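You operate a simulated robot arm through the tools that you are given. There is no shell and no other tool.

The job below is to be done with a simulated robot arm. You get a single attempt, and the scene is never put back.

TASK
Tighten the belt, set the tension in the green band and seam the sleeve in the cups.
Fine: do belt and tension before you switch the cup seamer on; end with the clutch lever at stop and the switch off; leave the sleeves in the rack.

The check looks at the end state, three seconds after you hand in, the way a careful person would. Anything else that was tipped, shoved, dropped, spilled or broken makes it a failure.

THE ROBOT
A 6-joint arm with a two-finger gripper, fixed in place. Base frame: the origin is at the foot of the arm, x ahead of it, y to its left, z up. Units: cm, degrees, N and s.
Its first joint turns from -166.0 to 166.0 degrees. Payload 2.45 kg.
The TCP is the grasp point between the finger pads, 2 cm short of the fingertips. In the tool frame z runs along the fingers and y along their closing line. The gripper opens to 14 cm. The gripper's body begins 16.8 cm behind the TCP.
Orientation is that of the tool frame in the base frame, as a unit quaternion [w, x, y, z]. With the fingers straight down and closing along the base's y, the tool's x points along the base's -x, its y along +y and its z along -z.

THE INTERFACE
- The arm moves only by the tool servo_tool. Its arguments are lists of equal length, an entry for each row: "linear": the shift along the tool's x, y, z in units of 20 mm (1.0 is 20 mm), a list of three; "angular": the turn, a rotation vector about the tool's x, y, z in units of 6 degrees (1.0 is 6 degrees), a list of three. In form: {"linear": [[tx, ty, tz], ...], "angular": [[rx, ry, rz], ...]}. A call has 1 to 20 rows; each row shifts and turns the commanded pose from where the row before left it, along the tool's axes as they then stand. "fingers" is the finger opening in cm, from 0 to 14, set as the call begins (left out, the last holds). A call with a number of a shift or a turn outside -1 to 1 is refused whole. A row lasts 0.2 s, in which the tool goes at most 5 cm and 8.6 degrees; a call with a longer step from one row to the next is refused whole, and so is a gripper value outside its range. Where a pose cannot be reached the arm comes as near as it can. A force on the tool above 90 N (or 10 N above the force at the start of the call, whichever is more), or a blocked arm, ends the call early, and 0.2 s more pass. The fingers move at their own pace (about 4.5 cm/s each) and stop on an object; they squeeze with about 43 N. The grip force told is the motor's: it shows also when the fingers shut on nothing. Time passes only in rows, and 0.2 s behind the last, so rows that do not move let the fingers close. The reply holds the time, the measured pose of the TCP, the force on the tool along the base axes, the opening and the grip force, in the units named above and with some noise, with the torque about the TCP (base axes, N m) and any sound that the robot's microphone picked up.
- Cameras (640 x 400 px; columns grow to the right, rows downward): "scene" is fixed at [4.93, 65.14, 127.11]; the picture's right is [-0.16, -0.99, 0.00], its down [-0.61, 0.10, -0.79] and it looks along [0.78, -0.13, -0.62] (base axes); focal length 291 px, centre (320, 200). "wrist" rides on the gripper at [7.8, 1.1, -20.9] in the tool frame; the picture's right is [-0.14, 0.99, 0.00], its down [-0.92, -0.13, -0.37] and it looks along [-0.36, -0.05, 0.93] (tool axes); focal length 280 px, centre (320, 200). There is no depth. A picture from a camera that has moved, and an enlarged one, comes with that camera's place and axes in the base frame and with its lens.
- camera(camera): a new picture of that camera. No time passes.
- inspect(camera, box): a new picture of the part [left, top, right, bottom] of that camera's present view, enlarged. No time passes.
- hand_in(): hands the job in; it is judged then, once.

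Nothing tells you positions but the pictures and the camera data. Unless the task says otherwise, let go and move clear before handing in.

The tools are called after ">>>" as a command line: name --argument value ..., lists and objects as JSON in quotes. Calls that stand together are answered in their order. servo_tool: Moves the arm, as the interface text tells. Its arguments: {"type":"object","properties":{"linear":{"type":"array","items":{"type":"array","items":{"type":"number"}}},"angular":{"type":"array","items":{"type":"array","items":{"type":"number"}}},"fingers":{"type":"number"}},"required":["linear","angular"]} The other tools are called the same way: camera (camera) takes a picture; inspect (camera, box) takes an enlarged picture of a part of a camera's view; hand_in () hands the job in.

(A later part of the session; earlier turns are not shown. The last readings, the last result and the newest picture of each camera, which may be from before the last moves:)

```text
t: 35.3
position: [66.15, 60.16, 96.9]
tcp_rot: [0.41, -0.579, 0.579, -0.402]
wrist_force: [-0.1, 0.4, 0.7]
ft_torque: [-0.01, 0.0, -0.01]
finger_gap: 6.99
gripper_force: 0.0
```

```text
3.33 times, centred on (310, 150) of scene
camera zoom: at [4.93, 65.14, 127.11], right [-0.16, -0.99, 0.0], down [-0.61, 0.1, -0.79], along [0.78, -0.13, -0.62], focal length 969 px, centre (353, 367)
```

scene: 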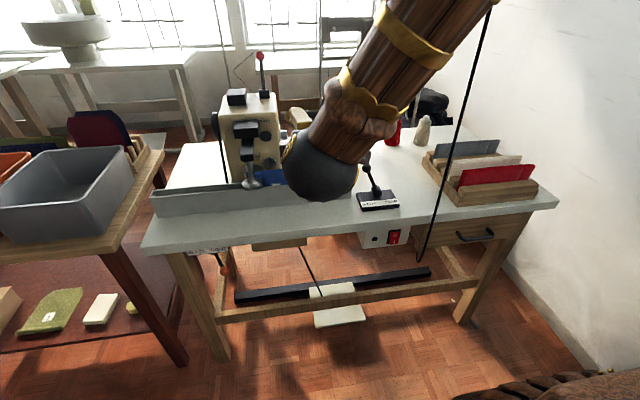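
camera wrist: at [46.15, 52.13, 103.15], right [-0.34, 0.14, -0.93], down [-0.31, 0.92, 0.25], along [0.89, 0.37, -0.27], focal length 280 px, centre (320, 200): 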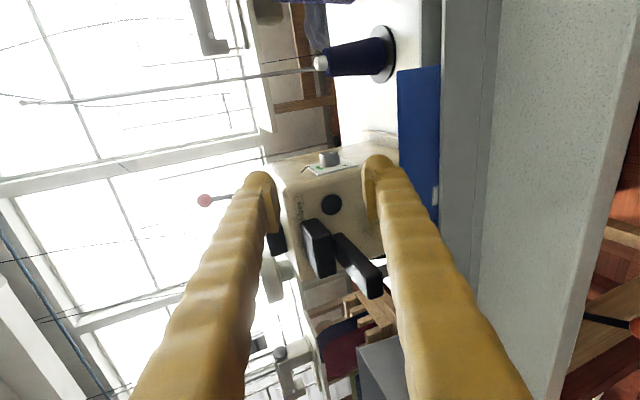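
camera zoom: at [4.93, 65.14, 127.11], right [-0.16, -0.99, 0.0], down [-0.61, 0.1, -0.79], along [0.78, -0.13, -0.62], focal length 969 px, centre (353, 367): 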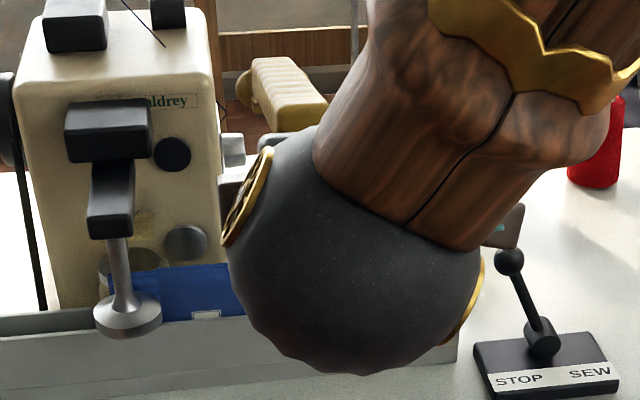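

The knob axis is at about (85.8, y, 88.8), with its face at y≈61.6 and the plate at y≈63.4. I'll narrow the opening to 5 cm, line up, and approach part way.

>>> servo_tool --linear '[[-0.2, 0.45, 0], [0, 0, 1], [0, 0, 1], [0, 0, 1], [0, 0, 1], [0, 0, 1], [0, 0, 1]]' --angular '[[0, 0, 0], [0, 0, 0], [0, 0, 0], [0, 0, 0], [0, 0, 0], [0, 0, 0], [0, 0, 0]]' --fingers 5

>>> camera --camera "wrist"

>>> inspect --camera "wrist" --box '[250, 130, 410, 230]'

>>> inspect --camera "scene" --box '[220, 70, 400, 200]'

```text
t: 36.9
position: [77.16, 60.79, 91.91]
tcp_rot: [-0.41, 0.58, -0.579, 0.4]
wrist_force: [1.0, -0.1, -0.1]
ft_torque: [-0.04, 0.0, 0.01]
finger_gap: 5.0
gripper_force: 0.0
```

```text
taken
camera wrist: at [57.07, 52.68, 98.1], right [-0.34, 0.14, -0.93], down [-0.31, 0.92, 0.25], along [0.89, 0.37, -0.27], focal length 280 px, centre (320, 200)
```

wrist: 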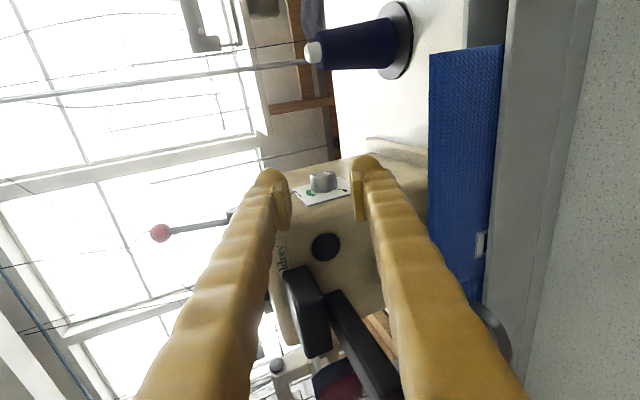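

```text
4.00 times, centred on (330, 180) of wrist
camera zoom: at [57.07, 52.68, 98.1], right [-0.34, 0.14, -0.93], down [-0.31, 0.92, 0.25], along [0.89, 0.37, -0.27], focal length 1122 px, centre (280, 280)
```

zoom: 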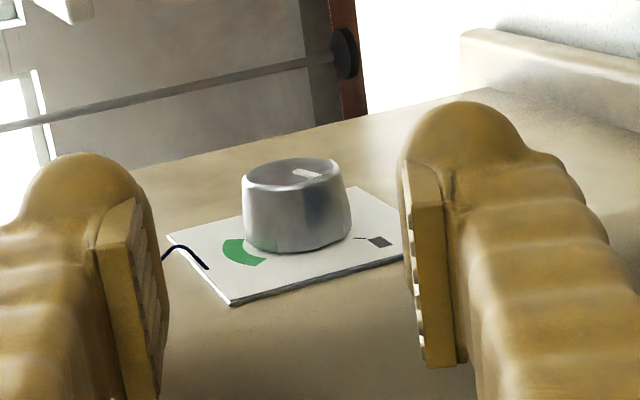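

```text
3.08 times, centred on (310, 135) of scene
camera zoom: at [4.93, 65.14, 127.11], right [-0.16, -0.99, 0.0], down [-0.61, 0.1, -0.79], along [0.78, -0.13, -0.62], focal length 894 px, centre (351, 400)
```

zoom: 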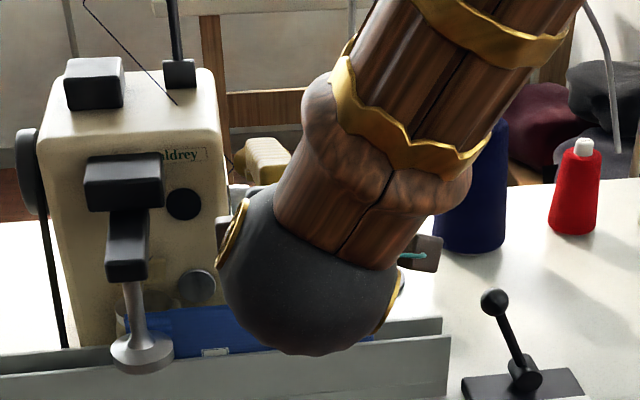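

The knob sits within 0.15 cm of the grip centreline and about 9.3 cm ahead. I'll advance onto it and check before closing.

>>> servo_tool --linear '[[0, 0.06, 0.93], [0, 0, 0.93], [0, 0, 0.93], [0, 0, 0.93], [0, 0, 0.93]]' --angular '[[0, 0, 0], [0, 0, 0], [0, 0, 0], [0, 0, 0], [0, 0, 0]]'

>>> inspect --camera "wrist" --box '[250, 140, 410, 240]'

>>> inspect --camera "scene" --box '[220, 70, 400, 200]'

```text
t: 38.1
position: [85.8, 60.9, 88.7]
tcp_rot: [0.409, -0.579, 0.58, -0.401]
wrist_force: [-0.4, -0.3, -0.9]
ft_torque: [0.01, 0.03, -0.05]
finger_gap: 4.99
gripper_force: 0.0
```

```text
4.00 times, centred on (330, 190) of wrist
camera zoom: at [65.86, 52.69, 94.89], right [-0.34, 0.14, -0.93], down [-0.31, 0.92, 0.25], along [0.89, 0.37, -0.27], focal length 1122 px, centre (280, 240)
```

zoom: 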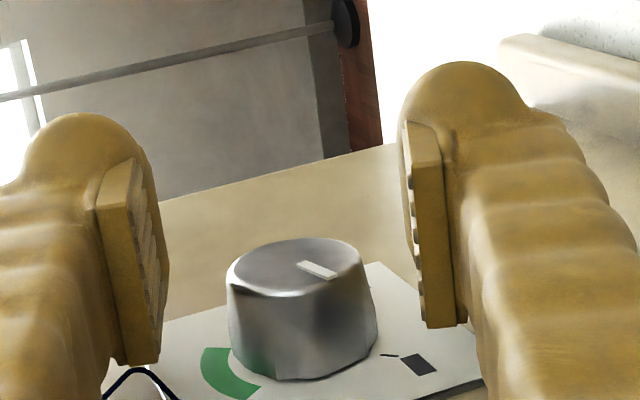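

```text
3.08 times, centred on (310, 135) of scene
camera zoom: at [4.93, 65.14, 127.11], right [-0.16, -0.99, 0.0], down [-0.61, 0.1, -0.79], along [0.78, -0.13, -0.62], focal length 894 px, centre (351, 400)
```

zoom: 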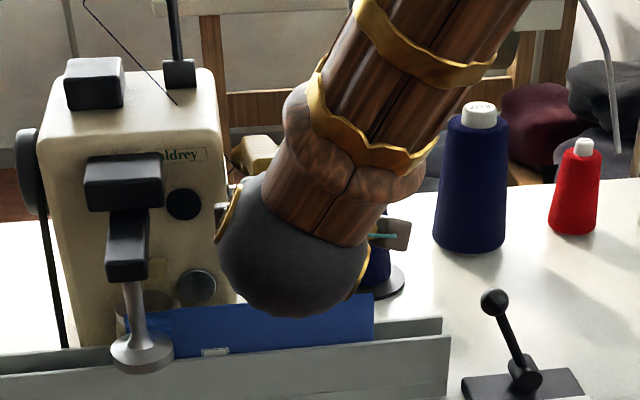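

The pads straddle the knob with it nearly centred. I'll close on it.

>>> servo_tool --linear '[[0, 0.06, 0], [0, 0, 0], [0, 0, 0], [0, 0, 0], [0, 0, 0]]' --angular '[[0, 0, 0], [0, 0, 0], [0, 0, 0], [0, 0, 0], [0, 0, 0]]' --fingers 0

>>> inspect --camera "wrist" --box '[250, 140, 410, 240]'

```text
t: 39.3
position: [85.74, 60.75, 88.59]
tcp_rot: [0.409, -0.579, 0.58, -0.402]
wrist_force: [5.1, 0.6, -0.5]
ft_torque: [0.02, 0.0, -0.03]
finger_gap: 2.46
gripper_force: 45.4
```

```text
4.00 times, centred on (330, 190) of wrist
camera zoom: at [65.75, 52.69, 94.78], right [-0.34, 0.14, -0.93], down [-0.31, 0.92, 0.25], along [0.89, 0.37, -0.27], focal length 1122 px, centre (280, 240)
```

zoom: 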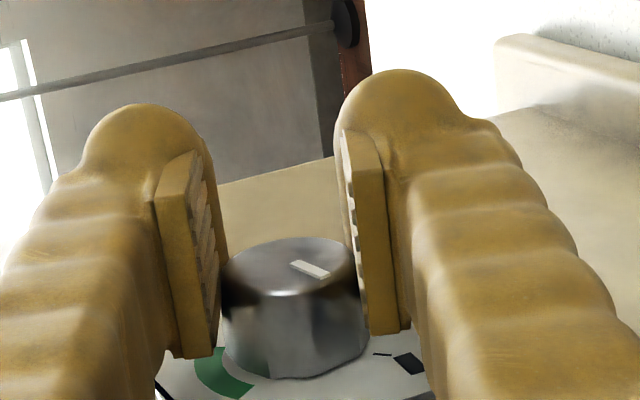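

The knob is gripped with a gap of 2.46 cm. I'll turn it clockwise (seen from the dial side) by rotating about the knob axis in small steps.

>>> servo_tool --linear '[[0, 0, 0], [0, 0, 0], [0, 0, 0], [0, 0, 0], [0, 0, 0], [0, 0, 0], [0, 0, 0], [0, 0, 0]]' --angular '[[-0.4, 0, 0], [-0.4, 0, 0], [-0.4, 0, 0], [-0.4, 0, 0], [-0.4, 0, 0], [-0.4, 0, 0], [-0.4, 0, 0], [-0.4, 0, 0]]'

>>> inspect --camera "wrist" --box '[250, 140, 410, 240]'

>>> camera --camera "scene"

```text
t: 41.1
position: [85.81, 60.85, 88.78]
tcp_rot: [-0.307, 0.64, -0.637, 0.3]
wrist_force: [3.7, 0.8, 32.3]
ft_torque: [0.42, -0.03, -0.1]
finger_gap: 2.41
gripper_force: 44.6
```

```text
4.00 times, centred on (330, 190) of wrist
camera zoom: at [69.01, 52.65, 101.02], right [-0.63, 0.14, -0.77], down [-0.21, 0.92, 0.34], along [0.75, 0.38, -0.54], focal length 1122 px, centre (280, 240)
```

zoom: 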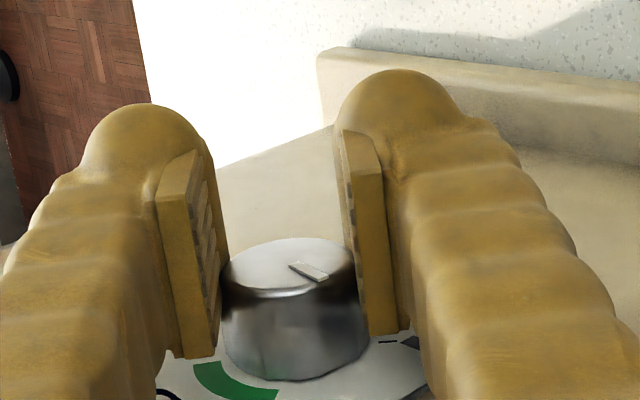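

```text
taken
```

scene: 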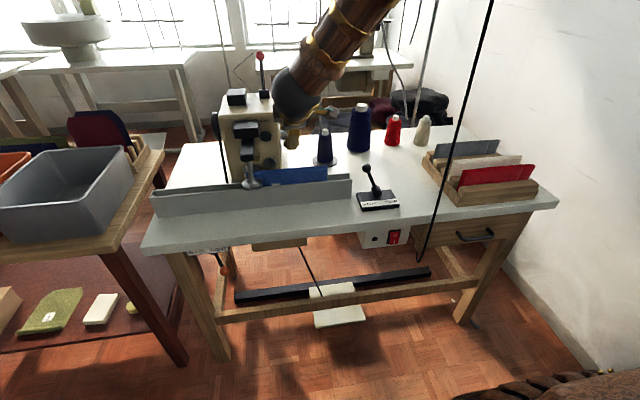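

The knob turns with the gripper and hardly resists, but there is about 32 N of sideways load because my rotation centre is slightly off. I'll relieve that and continue with a corrected pivot.

>>> servo_tool --linear '[[0, -0.04, -0.03], [0, -0.04, -0.03], [0, -0.0126, -0.005], [0, -0.0126, -0.005], [0, -0.0126, -0.005], [0, -0.0126, -0.005], [0, -0.0126, -0.005], [0, -0.0126, -0.005]]' --angular '[[0, 0, 0], [0, 0, 0], [-0.4, 0, 0], [-0.4, 0, 0], [-0.4, 0, 0], [-0.4, 0, 0], [-0.4, 0, 0], [-0.4, 0, 0]]'

>>> inspect --camera "wrist" --box '[250, 140, 410, 240]'

>>> inspect --camera "scene" --box '[190, 40, 390, 190]'

```text
t: 42.9
position: [85.92, 60.81, 88.55]
tcp_rot: [-0.223, 0.674, -0.671, 0.216]
wrist_force: [4.5, 27.7, -10.5]
ft_torque: [0.41, 0.03, 0.2]
finger_gap: 2.41
gripper_force: 44.9
```

```text
4.00 times, centred on (330, 190) of wrist
camera zoom: at [72.7, 52.65, 104.92], right [-0.8, 0.14, -0.58], down [-0.12, 0.92, 0.38], along [0.59, 0.38, -0.72], focal length 1122 px, centre (280, 240)
```

zoom: 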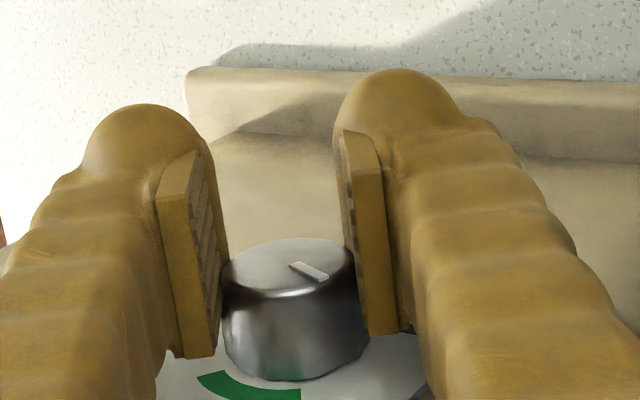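

```text
2.67 times, centred on (290, 115) of scene
camera zoom: at [4.93, 65.14, 127.11], right [-0.16, -0.99, 0.0], down [-0.61, 0.1, -0.79], along [0.78, -0.13, -0.62], focal length 775 px, centre (400, 427)
```

zoom: 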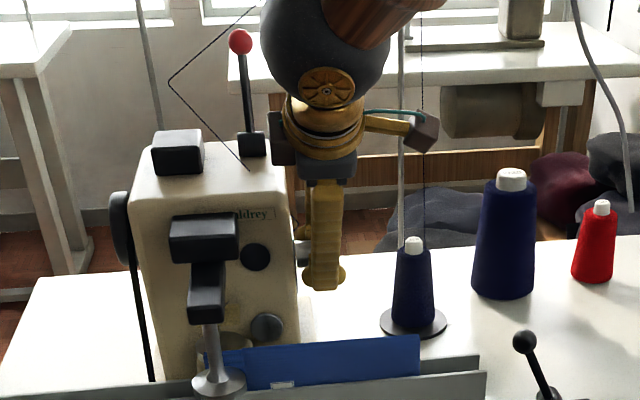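

The side load changed direction, so I'll hold still for a moment and read it again.

>>> servo_tool --linear '[[0, 0, 0], [0, 0, 0], [0, 0, 0]]' --angular '[[0, 0, 0], [0, 0, 0], [0, 0, 0]]'

```text
t: 43.7
position: [85.94, 60.85, 88.58]
tcp_rot: [-0.223, 0.673, -0.67, 0.218]
wrist_force: [-7.1, 32.0, -21.8]
ft_torque: [0.04, 0.06, 0.24]
finger_gap: 2.41
gripper_force: 44.8
```

The load is still drifting, so I'll release the knob to clear the stress and look again.

>>> servo_tool --linear '[[0, 0, 0], [0, 0, 0], [0, 0, 0], [0, 0, 0]]' --angular '[[0, 0, 0], [0, 0, 0], [0, 0, 0], [0, 0, 0]]' --fingers 5

>>> inspect --camera "wrist" --box '[250, 140, 410, 240]'

```text
t: 44.7
position: [85.97, 60.81, 88.71]
tcp_rot: [-0.225, 0.672, -0.671, 0.217]
wrist_force: [-0.2, -0.6, 0.0]
ft_torque: [0.01, 0.05, 0.0]
finger_gap: 5.01
gripper_force: 0.1
```

```text
4.00 times, centred on (330, 190) of wrist
camera zoom: at [72.74, 52.58, 105.04], right [-0.8, 0.14, -0.59], down [-0.12, 0.92, 0.38], along [0.59, 0.37, -0.72], focal length 1122 px, centre (280, 240)
```

zoom: 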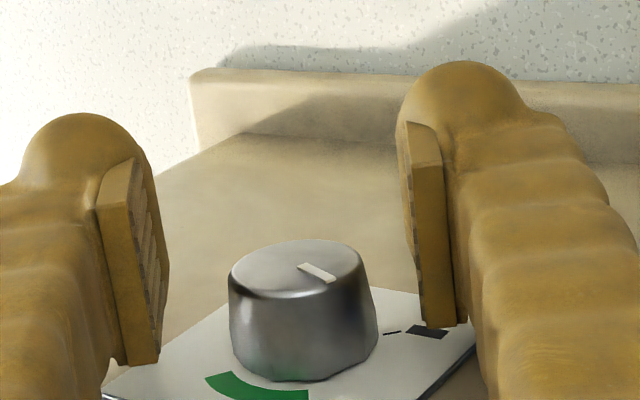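

The knob has turned about 34° so far and holds its position. Re-measuring puts its axis at about (85.87, 88.5). I'll recentre on that, swing the open gripper back to the shallow pitch, and check.

>>> servo_tool --linear '[[-0.12, 0.1, 0.055], [0, 0, 0], [0, 0, 0], [0, 0, 0], [0, 0, 0], [0, 0, 0], [0, 0, 0], [0, 0, 0]]' --angular '[[0, 0, 0], [0.8, 0, 0], [0.8, 0, 0], [0.8, 0, 0], [0.8, 0, 0], [0.8, 0, 0], [0.8, 0, 0], [0.8, 0, 0]]'

>>> inspect --camera "wrist" --box '[250, 140, 410, 240]'

>>> inspect --camera "wrist" --box '[285, 180, 375, 240]'

```text
t: 46.5
position: [85.87, 61.04, 88.65]
tcp_rot: [-0.409, 0.579, -0.579, 0.402]
wrist_force: [0.7, -0.5, 0.3]
ft_torque: [0.01, 0.03, 0.01]
finger_gap: 5.03
gripper_force: 0.0
```

```text
4.00 times, centred on (330, 190) of wrist
camera zoom: at [65.9, 52.91, 94.79], right [-0.34, 0.14, -0.93], down [-0.31, 0.92, 0.25], along [0.89, 0.37, -0.27], focal length 1122 px, centre (280, 240)
```

zoom: 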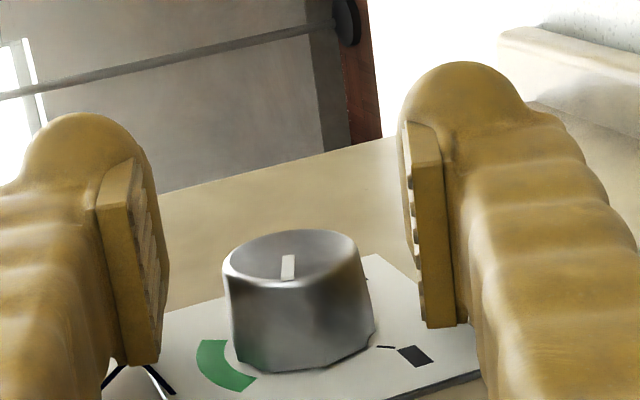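

```text
6.67 times, centred on (330, 210) of wrist
camera zoom: at [65.9, 52.91, 94.79], right [-0.34, 0.14, -0.93], down [-0.31, 0.92, 0.25], along [0.89, 0.37, -0.27], focal length 1869 px, centre (253, 133)
```

zoom: 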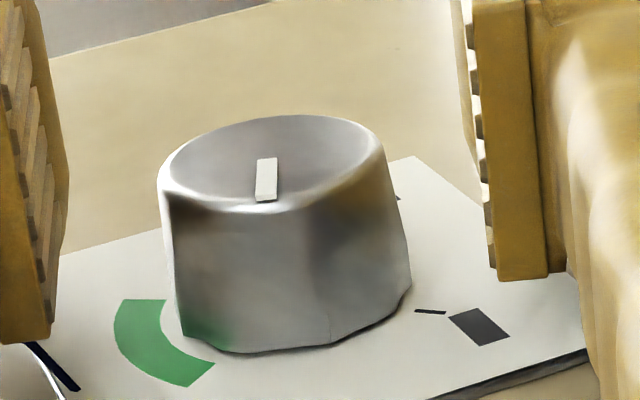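

The pointer is now at about −70° from the top, and the green band spans roughly −40° to +20°. I need about 60° more clockwise, so I'll regrip and turn the first part.

>>> servo_tool --linear '[[0, 0.045, 0], [0, 0, 0], [0, 0, 0], [0, 0, 0], [0, 0, 0]]' --angular '[[0, 0, 0], [0, 0, 0], [0, 0, 0], [0, 0, 0], [0, 0, 0]]' --fingers 0

>>> servo_tool --linear '[[0, 0, 0], [0, 0, 0], [0, 0, 0], [0, 0, 0], [0, 0, 0]]' --angular '[[-0.4, 0, 0], [-0.4, 0, 0], [-0.4, 0, 0], [-0.4, 0, 0], [0, 0, 0]]'

```text
t: 47.7
position: [85.91, 61.05, 88.62]
tcp_rot: [0.409, -0.579, 0.58, -0.402]
wrist_force: [2.0, 0.7, 2.0]
ft_torque: [0.05, 0.01, 0.05]
finger_gap: 2.47
gripper_force: 45.0
```

```text
t: 48.9
position: [85.82, 61.08, 88.69]
tcp_rot: [-0.359, 0.611, -0.611, 0.352]
wrist_force: [8.8, 5.7, 9.4]
ft_torque: [0.26, 0.0, -0.12]
finger_gap: 2.48
gripper_force: 45.1
```

Loads are small now. I'll continue turning.

>>> servo_tool --linear '[[0, -0.027, 0.007], [0, 0, 0], [0, 0, 0], [0, 0, 0], [0, 0, 0], [0, 0, 0], [0, 0, 0]]' --angular '[[0, 0, 0], [-0.4, 0, 0], [-0.4, 0, 0], [-0.4, 0, 0], [-0.4, 0, 0], [-0.4, 0, 0], [0, 0, 0]]'

>>> inspect --camera "wrist" --box '[250, 140, 410, 240]'

```text
t: 50.5
position: [85.82, 61.11, 88.51]
tcp_rot: [-0.292, 0.646, -0.645, 0.285]
wrist_force: [0.2, -7.6, 13.8]
ft_torque: [0.37, 0.0, 0.11]
finger_gap: 2.45
gripper_force: 45.2
```

```text
4.00 times, centred on (330, 190) of wrist
camera zoom: at [69.57, 52.89, 101.75], right [-0.66, 0.14, -0.74], down [-0.2, 0.92, 0.35], along [0.73, 0.37, -0.58], focal length 1122 px, centre (280, 240)
```

zoom: 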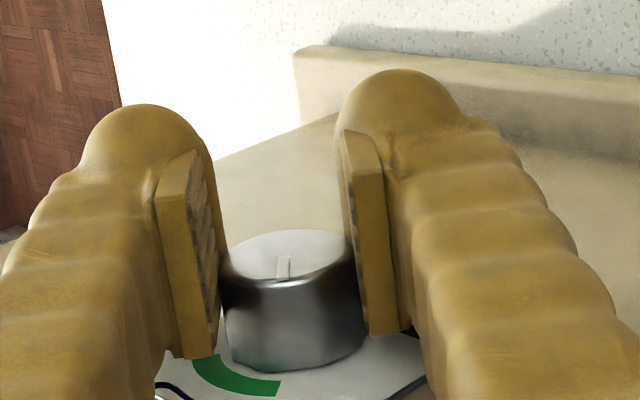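

>>> servo_tool --linear '[[0, -0.015, -0.01], [0, 0, 0], [0, 0, 0], [0, 0, 0], [0, 0, 0], [0, 0, 0], [0, 0, 0], [0, 0, 0]]' --angular '[[0, 0, 0], [-0.4, 0, 0], [-0.4, 0, 0], [-0.4, 0, 0], [-0.4, 0, 0], [-0.4, 0, 0], [-0.4, 0, 0], [0, 0, 0]]'

>>> inspect --camera "wrist" --box '[250, 140, 410, 240]'

>>> camera --camera "scene"

```text
t: 52.3
position: [86.04, 61.01, 88.61]
tcp_rot: [-0.209, 0.677, -0.676, 0.204]
wrist_force: [24.7, -1.9, 2.3]
ft_torque: [0.27, -0.07, -0.33]
finger_gap: 2.49
gripper_force: 45.2
```

```text
4.00 times, centred on (330, 190) of wrist
camera zoom: at [73.37, 52.9, 105.45], right [-0.82, 0.14, -0.55], down [-0.1, 0.92, 0.38], along [0.56, 0.37, -0.74], focal length 1122 px, centre (280, 240)
```

zoom: 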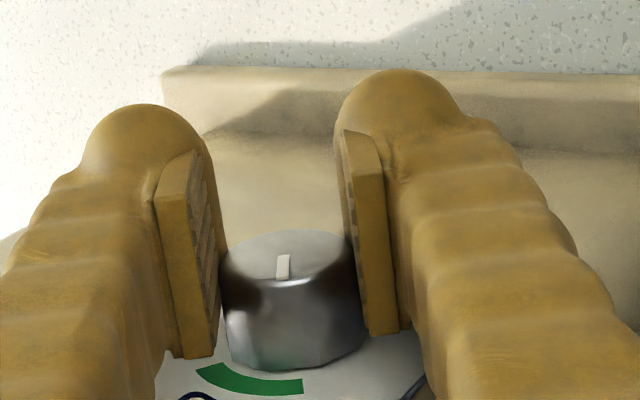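

```text
taken
```

scene: 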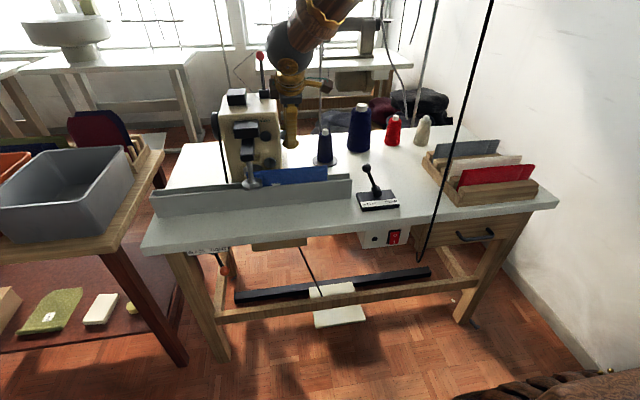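

The pointer is now about −34°, just inside the green band. I want it nearer the centre, so I'll release, swing back 30°, regrip and turn about 25° more.

>>> servo_tool --linear '[[0, 0, 0], [0, 0, 0], [0, 0, 0], [0, 0, 0]]' --angular '[[0, 0, 0], [0, 0, 0], [0, 0, 0], [0, 0, 0]]' --fingers 5

>>> servo_tool --linear '[[0, 0, 0], [0, 0, 0], [0, 0, 0], [0, 0, 0], [0, 0, 0], [0, 0, 0]]' --angular '[[0.85, 0, 0], [0.85, 0, 0], [0.85, 0, 0], [0.85, 0, 0], [0.85, 0, 0], [0.85, 0, 0]]'

>>> inspect --camera "wrist" --box '[250, 140, 410, 240]'

>>> inspect --camera "wrist" --box '[285, 180, 375, 240]'

```text
t: 53.3
position: [85.87, 61.09, 88.73]
tcp_rot: [-0.209, 0.678, -0.675, 0.203]
wrist_force: [0.8, 0.0, 0.2]
ft_torque: [0.0, 0.0, 0.04]
finger_gap: 4.99
gripper_force: 0.0
```

```text
t: 54.7
position: [85.88, 61.03, 88.55]
tcp_rot: [0.382, -0.597, 0.598, -0.374]
wrist_force: [0.3, -0.2, -0.1]
ft_torque: [-0.01, 0.0, 0.0]
finger_gap: 5.0
gripper_force: 0.1
```

```text
4.00 times, centred on (330, 190) of wrist
camera zoom: at [66.55, 52.87, 96.59], right [-0.42, 0.14, -0.89], down [-0.28, 0.92, 0.28], along [0.86, 0.37, -0.35], focal length 1122 px, centre (280, 240)
```

zoom: 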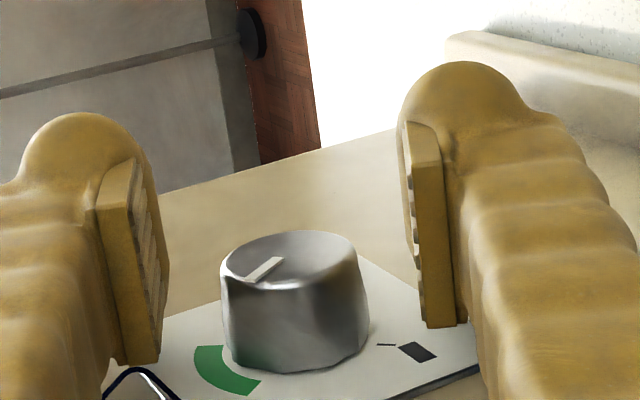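

```text
6.67 times, centred on (330, 210) of wrist
camera zoom: at [66.55, 52.87, 96.59], right [-0.42, 0.14, -0.89], down [-0.28, 0.92, 0.28], along [0.86, 0.37, -0.35], focal length 1869 px, centre (253, 133)
```

zoom: 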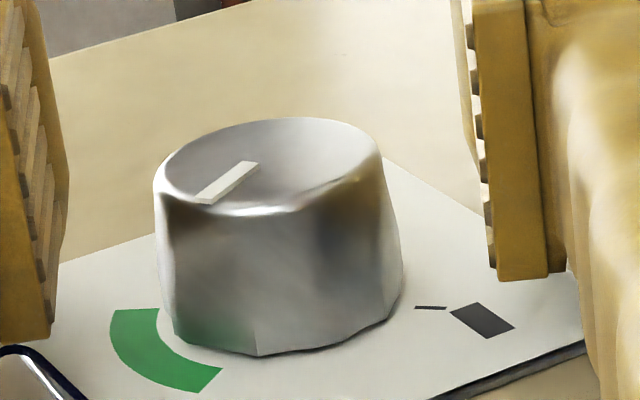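

The pointer reads about −35°, the band is −41° to +20°, and the band centre is about −10°. I'll regrip and turn 24° more.

>>> servo_tool --linear '[[0, 0.02, 0], [0, 0, 0], [0, 0, 0], [0, 0, 0], [0, 0, 0]]' --angular '[[0, 0, 0], [0, 0, 0], [0, 0, 0], [0, 0, 0], [0, 0, 0]]' --fingers 0

>>> servo_tool --linear '[[0, 0, 0], [0, 0, 0], [0, 0, 0], [0, 0, 0], [0, -0.02, 0.005], [0, 0, 0], [0, 0, 0], [0, 0, 0], [0, 0, 0], [0, 0, 0], [0, 0, 0]]' --angular '[[-0.4, 0, 0], [-0.4, 0, 0], [-0.4, 0, 0], [-0.4, 0, 0], [-0.4, 0, 0], [-0.4, 0, 0], [-0.4, 0, 0], [-0.4, 0, 0], [-0.4, 0, 0], [-0.4, 0, 0], [0, 0, 0]]'

>>> servo_tool --linear '[[0, 0, 0], [0, 0, 0], [0, 0, 0], [0, 0, 0]]' --angular '[[0, 0, 0], [0, 0, 0], [0, 0, 0], [0, 0, 0]]' --fingers 5

>>> inspect --camera "wrist" --box '[250, 140, 410, 240]'

>>> inspect --camera "wrist" --box '[285, 180, 375, 240]'

```text
t: 55.9
position: [85.93, 61.02, 88.51]
tcp_rot: [-0.381, 0.598, -0.598, 0.374]
wrist_force: [10.3, 1.8, 8.9]
ft_torque: [0.11, -0.07, -0.14]
finger_gap: 2.45
gripper_force: 44.9
```

```text
t: 58.3
position: [85.98, 61.08, 88.64]
tcp_rot: [-0.249, 0.664, -0.662, 0.242]
wrist_force: [56.0, 9.5, 12.8]
ft_torque: [0.36, -0.09, -0.54]
finger_gap: 2.42
gripper_force: 45.4
```

```text
t: 59.3
position: [85.67, 61.0, 88.52]
tcp_rot: [-0.249, 0.664, -0.662, 0.242]
wrist_force: [0.5, 0.7, 0.6]
ft_torque: [0.03, 0.01, 0.01]
finger_gap: 4.99
gripper_force: 0.0
```

```text
4.00 times, centred on (330, 190) of wrist
camera zoom: at [71.37, 52.87, 103.77], right [-0.75, 0.14, -0.64], down [-0.15, 0.92, 0.37], along [0.64, 0.37, -0.67], focal length 1122 px, centre (280, 240)
```

zoom: 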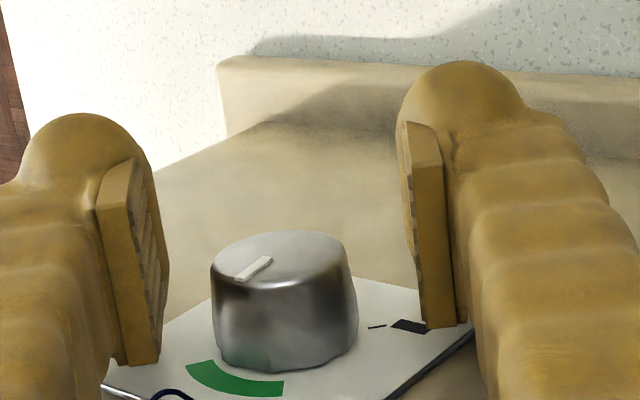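

```text
6.67 times, centred on (330, 210) of wrist
camera zoom: at [71.37, 52.87, 103.77], right [-0.75, 0.14, -0.64], down [-0.15, 0.92, 0.37], along [0.64, 0.37, -0.67], focal length 1869 px, centre (253, 133)
```

zoom: 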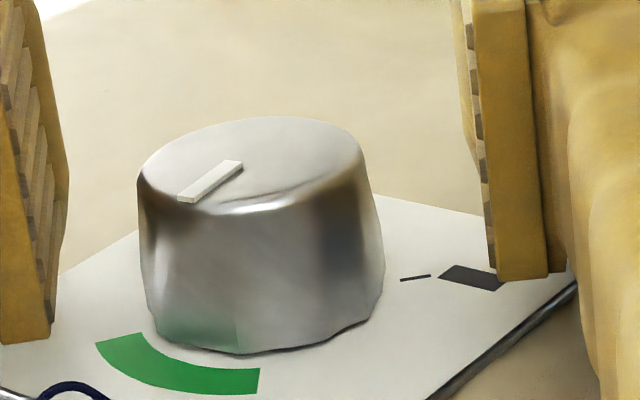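

The pointer now sits in the middle of the green arc. I'll back out along the tool axis and check the dial once more from a distance.

>>> servo_tool --linear '[[0, 0, -0.7], [0, 0, -1], [0, 0, -1], [0, 0, -1], [0, 0, -1], [0, 0, -1], [0, 0, -1], [0, 0, -1], [0, 0, -1], [0, 0, -1], [0, 0, -1]]' --angular '[[0, 0, 0], [0, 0, 0], [0, 0, 0], [0, 0, 0], [0, 0, 0], [0, 0, 0], [0, 0, 0], [0, 0, 0], [0, 0, 0], [0, 0, 0], [0, 0, 0]]'

>>> camera --camera "wrist"

>>> inspect --camera "wrist" --box '[290, 150, 350, 190]'

>>> camera --camera "scene"

```text
t: 61.7
position: [71.77, 60.82, 104.98]
tcp_rot: [-0.249, 0.664, -0.663, 0.241]
wrist_force: [-0.2, -0.8, -0.2]
ft_torque: [-0.02, -0.01, -0.03]
finger_gap: 5.0
gripper_force: 0.0
```

```text
taken
camera wrist: at [57.5, 52.7, 120.13], right [-0.75, 0.14, -0.64], down [-0.15, 0.92, 0.37], along [0.64, 0.37, -0.67], focal length 280 px, centre (320, 200)
```

wrist: 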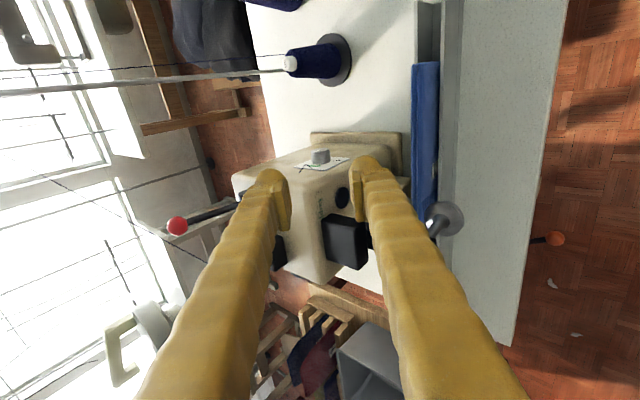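

```text
10.00 times, centred on (320, 170) of wrist
camera zoom: at [57.5, 52.7, 120.13], right [-0.75, 0.14, -0.64], down [-0.15, 0.92, 0.37], along [0.64, 0.37, -0.67], focal length 2804 px, centre (320, 500)
```

zoom: 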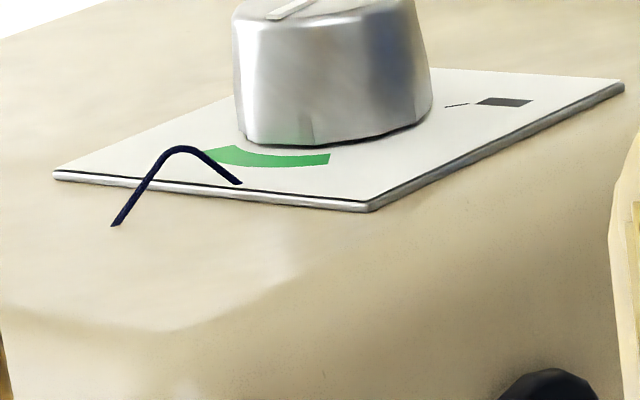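

```text
taken
```

scene: 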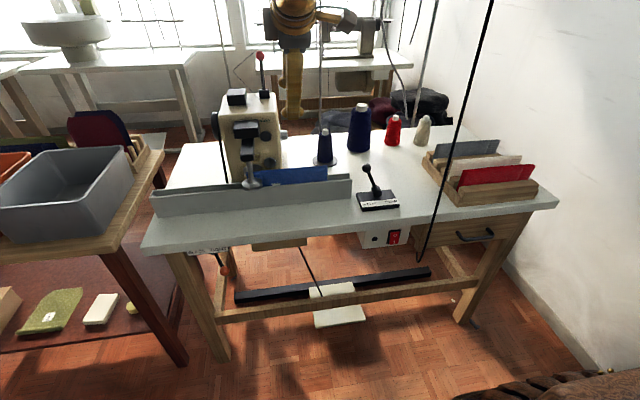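

Belt and tension are done. I'll close the fingers and move in front of the bench near the switch to look at it.

>>> servo_tool --linear '[[0.65, 0.98, -0.155], [0.65, 0.98, -0.155], [0.65, 0.98, -0.155], [0.65, 0.98, -0.155], [0.65, 0.98, -0.155], [0.65, 0.98, -0.155], [0.65, 0.98, -0.155], [0.65, 0.98, -0.155], [0.65, 0.98, -0.155], [0.65, 0.98, -0.155], [0.65, 0.98, -0.155], [0.65, 0.98, -0.155], [0.65, 0.98, -0.155], [0.65, 0.98, -0.155], [0.65, 0.98, -0.155], [0.65, 0.98, -0.155]]' --angular '[[0, 0, 0], [0, 0, 0], [0, 0, 0], [0, 0, 0], [0, 0, 0], [0, 0, 0], [0, 0, 0], [0, 0, 0], [0, 0, 0], [0, 0, 0], [0, 0, 0], [0, 0, 0], [0, 0, 0], [0, 0, 0], [0, 0, 0], [0, 0, 0]]' --fingers 0

>>> camera --camera "wrist"

>>> camera --camera "scene"

```text
t: 65.1
position: [45.52, 39.22, 87.56]
tcp_rot: [0.241, -0.662, 0.667, -0.245]
wrist_force: [0.0, -0.2, 0.1]
ft_torque: [-0.02, 0.03, -0.01]
finger_gap: 0.0
gripper_force: 28.8
```

```text
taken
camera wrist: at [31.05, 31.53, 102.92], right [-0.76, 0.14, -0.64], down [-0.13, 0.92, 0.36], along [0.64, 0.36, -0.68], focal length 280 px, centre (320, 200)
```

wrist: 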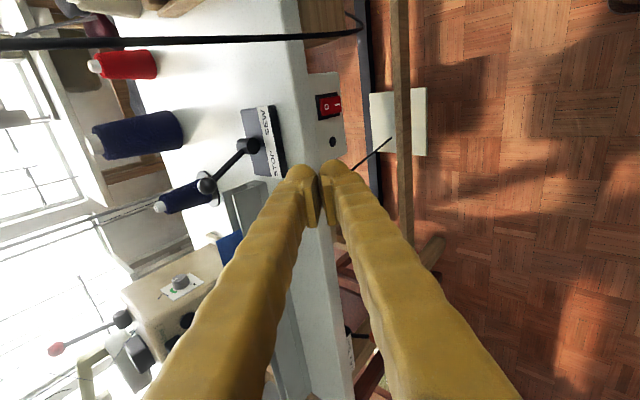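

```text
taken
```

scene: 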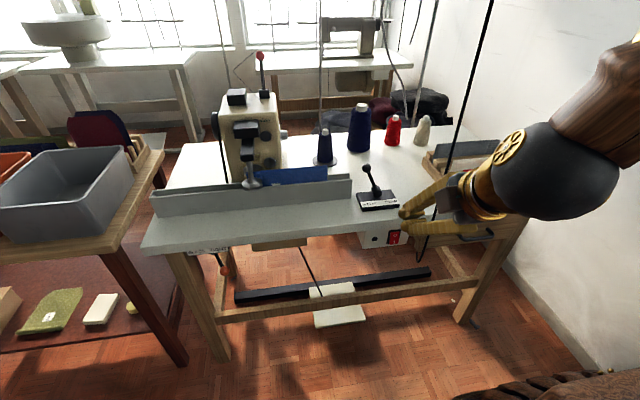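

>>> inspect --camera "wrist" --box '[230, 60, 390, 180]'

>>> inspect --camera "scene" --box '[340, 190, 440, 260]'

```text
3.33 times, centred on (310, 120) of wrist
camera zoom: at [31.05, 31.53, 102.92], right [-0.76, 0.14, -0.64], down [-0.13, 0.92, 0.36], along [0.64, 0.36, -0.68], focal length 935 px, centre (353, 467)
```

zoom: 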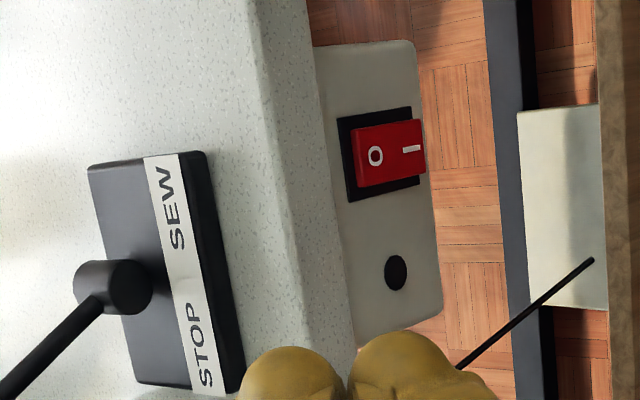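

```text
5.71 times, centred on (390, 225) of scene
camera zoom: at [4.93, 65.14, 127.11], right [-0.16, -0.99, 0.0], down [-0.61, 0.1, -0.79], along [0.78, -0.13, -0.62], focal length 1661 px, centre (-80, 57)
```

zoom: 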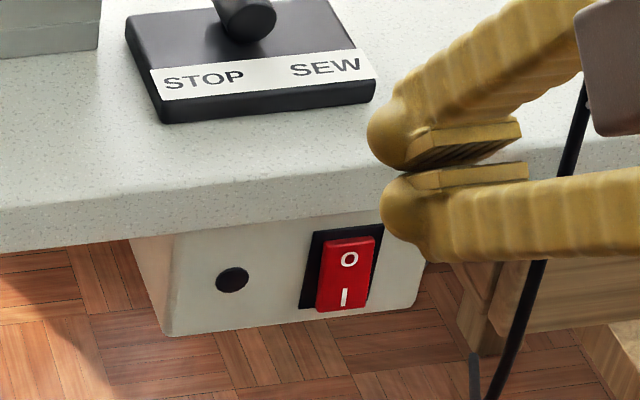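

The rocker is at about (60.3, 34.0, 66.2), with O at z≈67 and I at z≈64.3. The I half stands proud, so it is off. I'll yaw and flatten the tool for a clean press and go down in front of the switch.

>>> servo_tool --linear '[[0, 0, 0], [0, 0, 0], [0, 0, 0], [0, 0, 0], [0, 0, 0], [0, 0, 0], [0, 0, 0], [0, 0, 0]]' --angular '[[0, 0.69, 0.78], [0, 0.69, 0.78], [0, 0.69, 0.78], [0, 0.69, 0.78], [0.85, 0, 0], [0.85, 0, 0], [0.85, 0, 0], [0.85, 0, 0]]'

>>> camera --camera "wrist"

>>> camera --camera "scene"

```text
t: 66.9
position: [45.09, 39.96, 88.13]
tcp_rot: [0.273, -0.466, 0.725, -0.427]
wrist_force: [0.4, -0.1, 0.2]
ft_torque: [-0.02, 0.02, 0.01]
finger_gap: 0.0
gripper_force: 29.3
```

```text
taken
camera wrist: at [24.69, 40.59, 97.45], right [-0.38, 0.33, -0.87], down [0.15, 0.95, 0.29], along [0.91, -0.02, -0.41], focal length 280 px, centre (320, 200)
```

wrist: 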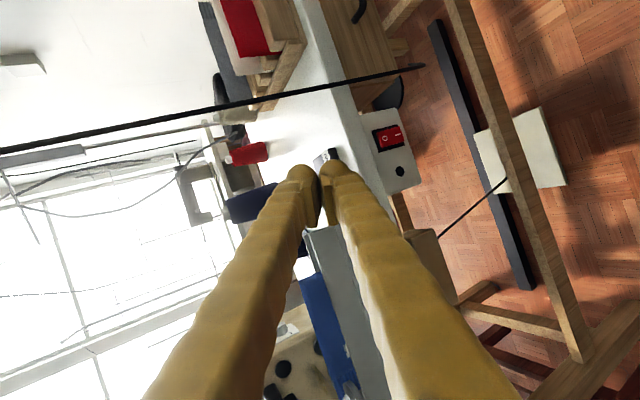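

```text
taken
```

scene: 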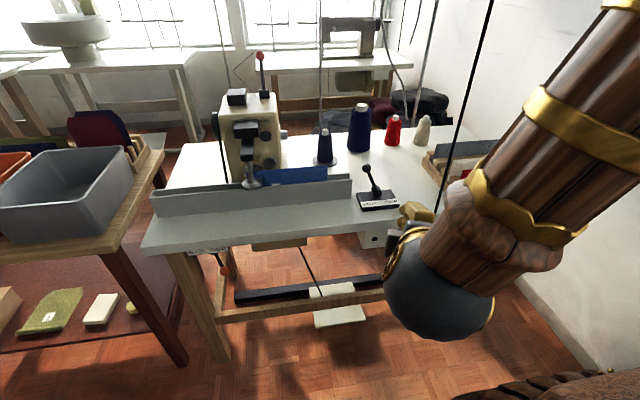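

>>> servo_tool --linear '[[0.089, 0.878, 0.948], [0.089, 0.878, 0.948], [0.089, 0.878, 0.948], [0.089, 0.878, 0.948], [0.089, 0.878, 0.948], [0.089, 0.878, 0.948], [0.089, 0.878, 0.948], [0.089, 0.878, 0.948], [0.089, 0.878, 0.948]]' --angular '[[0, 0, 0], [0, 0, 0], [0, 0, 0], [0, 0, 0], [0, 0, 0], [0, 0, 0], [0, 0, 0], [0, 0, 0], [0, 0, 0]]'

>>> camera --camera "wrist"

>>> inspect --camera "wrist" --box '[250, 100, 410, 210]'

>>> inspect --camera "scene" --box '[340, 190, 440, 260]'

```text
t: 68.9
position: [50.98, 35.67, 65.74]
tcp_rot: [0.274, -0.464, 0.726, -0.427]
wrist_force: [-0.6, 1.4, -0.4]
ft_torque: [-0.03, 0.01, 0.0]
finger_gap: 0.0
gripper_force: 29.7
```

```text
taken
camera wrist: at [30.65, 36.21, 75.06], right [-0.38, 0.33, -0.86], down [0.15, 0.94, 0.29], along [0.91, -0.02, -0.41], focal length 280 px, centre (320, 200)
```

wrist: 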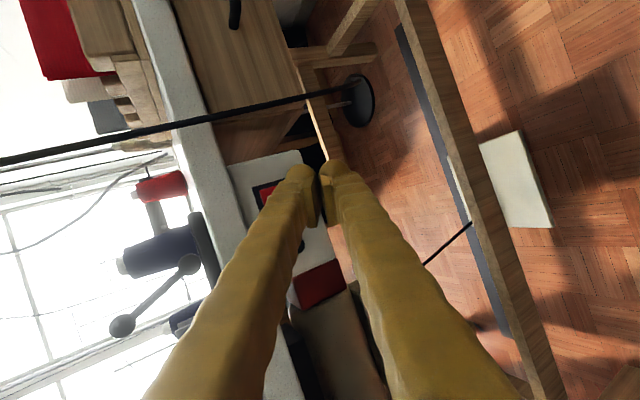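

```text
3.64 times, centred on (330, 155) of wrist
camera zoom: at [30.65, 36.21, 75.06], right [-0.38, 0.33, -0.86], down [0.15, 0.94, 0.29], along [0.91, -0.02, -0.41], focal length 1020 px, centre (284, 364)
```

zoom: 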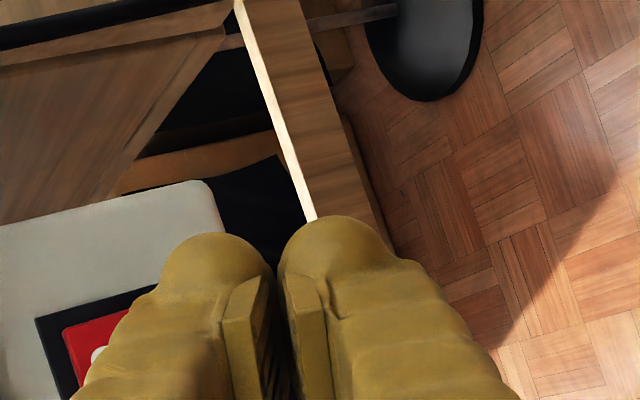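

```text
5.71 times, centred on (390, 225) of scene
camera zoom: at [4.93, 65.14, 127.11], right [-0.16, -0.99, 0.0], down [-0.61, 0.1, -0.79], along [0.78, -0.13, -0.62], focal length 1661 px, centre (-80, 57)
```

zoom: 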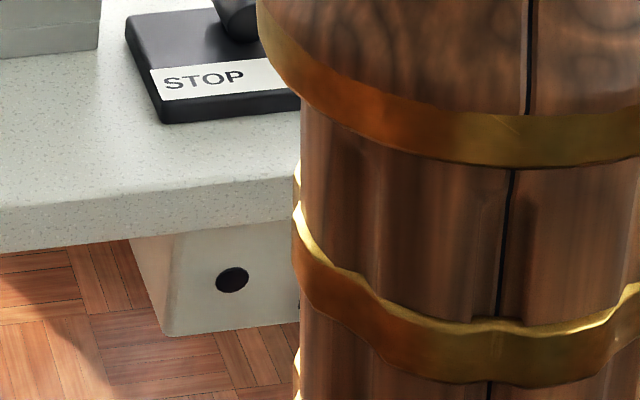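

The scene view is blocked by the arm, so I rely on the geometry here. I'll move to a standoff at the height of the I half.

>>> servo_tool --linear '[[0.08, 0.09, 0.62], [0.08, 0.09, 0.62], [0.08, 0.09, 0.62]]' --angular '[[0, 0, 0], [0, 0, 0], [0, 0, 0]]'

>>> inspect --camera "wrist" --box '[220, 120, 380, 220]'

>>> inspect --camera "scene" --box '[340, 190, 440, 260]'

```text
t: 69.7
position: [53.46, 33.81, 63.71]
tcp_rot: [0.274, -0.466, 0.726, -0.425]
wrist_force: [0.4, 0.4, -0.2]
ft_torque: [0.01, 0.03, -0.02]
finger_gap: 0.0
gripper_force: 29.5
```

```text
4.00 times, centred on (300, 170) of wrist
camera zoom: at [33.09, 34.38, 73.02], right [-0.38, 0.33, -0.86], down [0.15, 0.94, 0.29], along [0.91, -0.02, -0.41], focal length 1122 px, centre (400, 320)
```

zoom: 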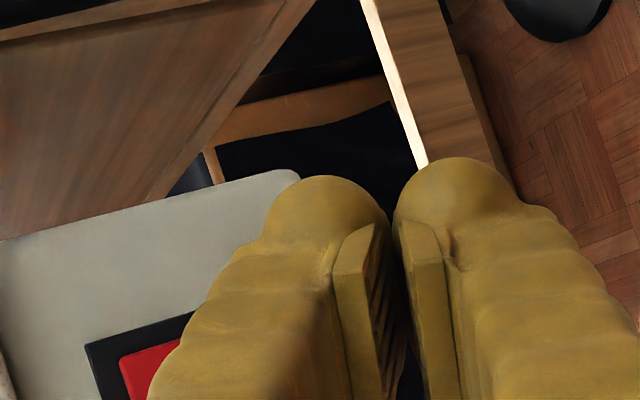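

```text
5.71 times, centred on (390, 225) of scene
camera zoom: at [4.93, 65.14, 127.11], right [-0.16, -0.99, 0.0], down [-0.61, 0.1, -0.79], along [0.78, -0.13, -0.62], focal length 1661 px, centre (-80, 57)
```

zoom: 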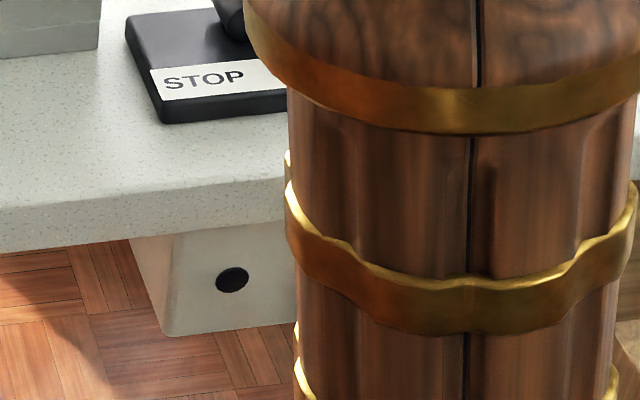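

>>> servo_tool --linear '[[-0.083, -0.089, 0.159], [-0.083, -0.089, 0.159], [-0.083, -0.089, 0.159], [-0.083, -0.089, 0.159], [-0.083, -0.089, 0.159], [-0.083, -0.089, 0.159]]' --angular '[[0, 0, 0], [0, 0, 0], [0, 0, 0], [0, 0, 0], [0, 0, 0], [0, 0, 0]]'

>>> servo_tool --linear '[[-0.042, -0.045, 0.08], [-0.042, -0.045, 0.08], [-0.042, -0.045, 0.08], [-0.042, -0.045, 0.08]]' --angular '[[0, 0, 0], [0, 0, 0], [0, 0, 0], [0, 0, 0]]'

>>> inspect --camera "wrist" --box '[220, 120, 380, 220]'

```text
t: 71.1
position: [55.88, 33.8, 63.58]
tcp_rot: [0.273, -0.465, 0.726, -0.427]
wrist_force: [0.2, 0.3, -0.3]
ft_torque: [0.01, -0.02, -0.02]
finger_gap: 0.01
gripper_force: 28.8
```

```text
t: 72.1
position: [56.64, 33.85, 63.66]
tcp_rot: [0.274, -0.466, 0.726, -0.425]
wrist_force: [0.1, 0.5, 0.6]
ft_torque: [0.04, 0.0, -0.01]
finger_gap: 0.01
gripper_force: 29.7
```

```text
4.00 times, centred on (300, 170) of wrist
camera zoom: at [36.34, 34.46, 72.94], right [-0.38, 0.33, -0.86], down [0.15, 0.94, 0.29], along [0.91, -0.02, -0.41], focal length 1122 px, centre (400, 320)
```

zoom: 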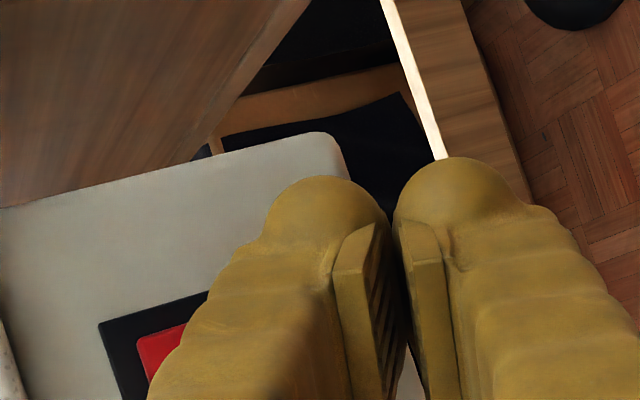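

No contact yet. I'll continue in 2 mm steps.

>>> servo_tool --linear '[[-0.042, -0.045, 0.08], [-0.042, -0.045, 0.08], [-0.042, -0.045, 0.08], [-0.042, -0.045, 0.08]]' --angular '[[0, 0, 0], [0, 0, 0], [0, 0, 0], [0, 0, 0]]'

>>> servo_tool --linear '[[-0.042, -0.045, 0.08], [-0.042, -0.045, 0.08]]' --angular '[[0, 0, 0], [0, 0, 0]]'

```text
t: 73.1
position: [57.57, 33.84, 63.76]
tcp_rot: [0.274, -0.466, 0.726, -0.426]
wrist_force: [-0.6, 0.2, -1.0]
ft_torque: [-0.02, 0.0, 0.02]
finger_gap: 0.0
gripper_force: 29.2
```

```text
t: 73.7
position: [57.8, 33.88, 63.71]
tcp_rot: [0.274, -0.466, 0.726, -0.426]
wrist_force: [-28.8, 5.1, 1.2]
ft_torque: [-0.07, -0.49, 0.25]
finger_gap: 0.0
gripper_force: 29.4
```

Contact was made at x≈57.8 with about 29 N, at z≈65.3, which is rather close to the rocker's middle. I'll back off and look at whether it moved.

>>> servo_tool --linear '[[0.21, 0.22, -0.4], [0.42, 0.44, -0.8], [0.42, 0.44, -0.8], [0, 1, 0], [0, 1, 0], [0, 1, 0]]' --angular '[[0, 0, 0], [0, 0, 0], [0, 0, 0], [0, 0, 0], [0, 0, 0], [0, 0, 0]]'

>>> camera --camera "wrist"

>>> inspect --camera "wrist" --box '[190, 120, 350, 220]'

```text
t: 75.1
position: [50.21, 35.08, 58.43]
tcp_rot: [0.274, -0.466, 0.726, -0.425]
wrist_force: [0.1, -0.1, -0.1]
ft_torque: [-0.02, -0.05, 0.01]
finger_gap: 0.01
gripper_force: 29.0
```

```text
taken
camera wrist: at [29.84, 35.54, 67.79], right [-0.38, 0.33, -0.86], down [0.15, 0.94, 0.29], along [0.91, -0.02, -0.41], focal length 280 px, centre (320, 200)
```

wrist: 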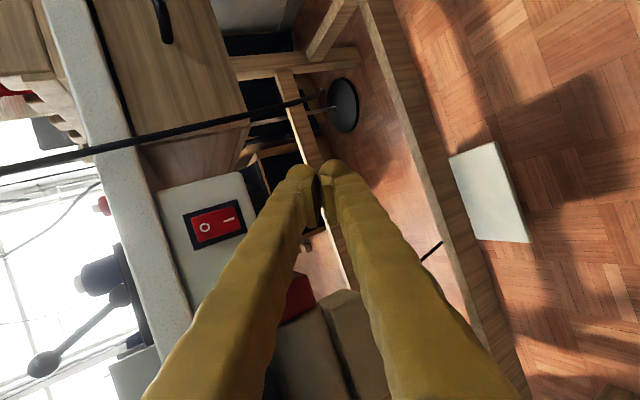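

```text
4.00 times, centred on (270, 170) of wrist
camera zoom: at [29.84, 35.54, 67.79], right [-0.38, 0.33, -0.86], down [0.15, 0.94, 0.29], along [0.91, -0.02, -0.41], focal length 1122 px, centre (520, 320)
```

zoom: 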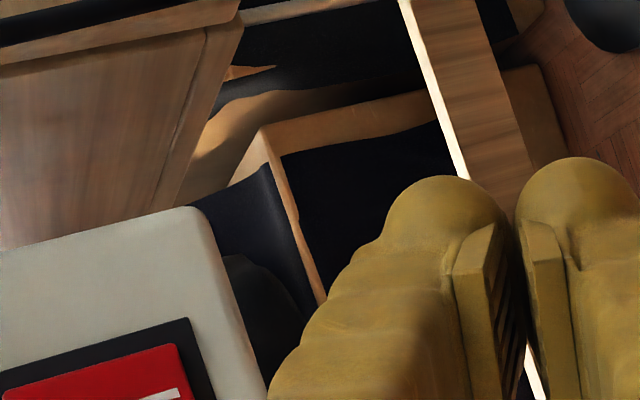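

>>> inspect --camera "wrist" --box '[160, 180, 270, 260]'

>>> inspect --camera "scene" --box '[340, 190, 440, 260]'

```text
5.00 times, centred on (215, 220) of wrist
camera zoom: at [29.84, 35.54, 67.79], right [-0.38, 0.33, -0.86], down [0.15, 0.94, 0.29], along [0.91, -0.02, -0.41], focal length 1402 px, centre (845, 100)
```

zoom: 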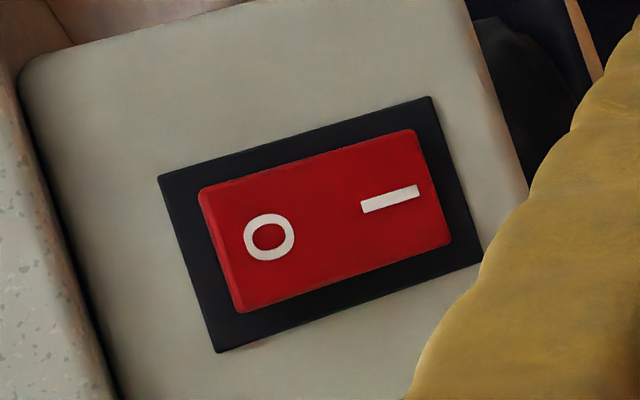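

```text
5.71 times, centred on (390, 225) of scene
camera zoom: at [4.93, 65.14, 127.11], right [-0.16, -0.99, 0.0], down [-0.61, 0.1, -0.79], along [0.78, -0.13, -0.62], focal length 1661 px, centre (-80, 57)
```

zoom: 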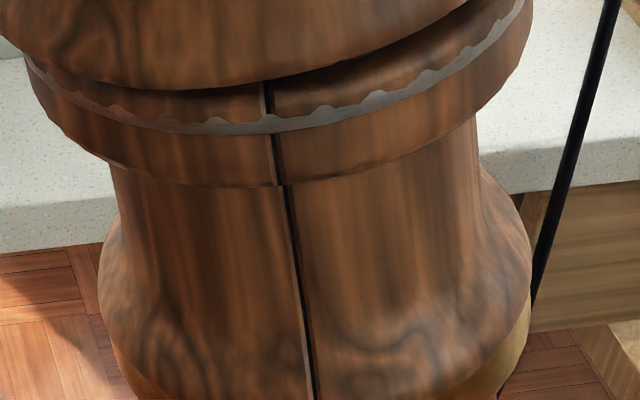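

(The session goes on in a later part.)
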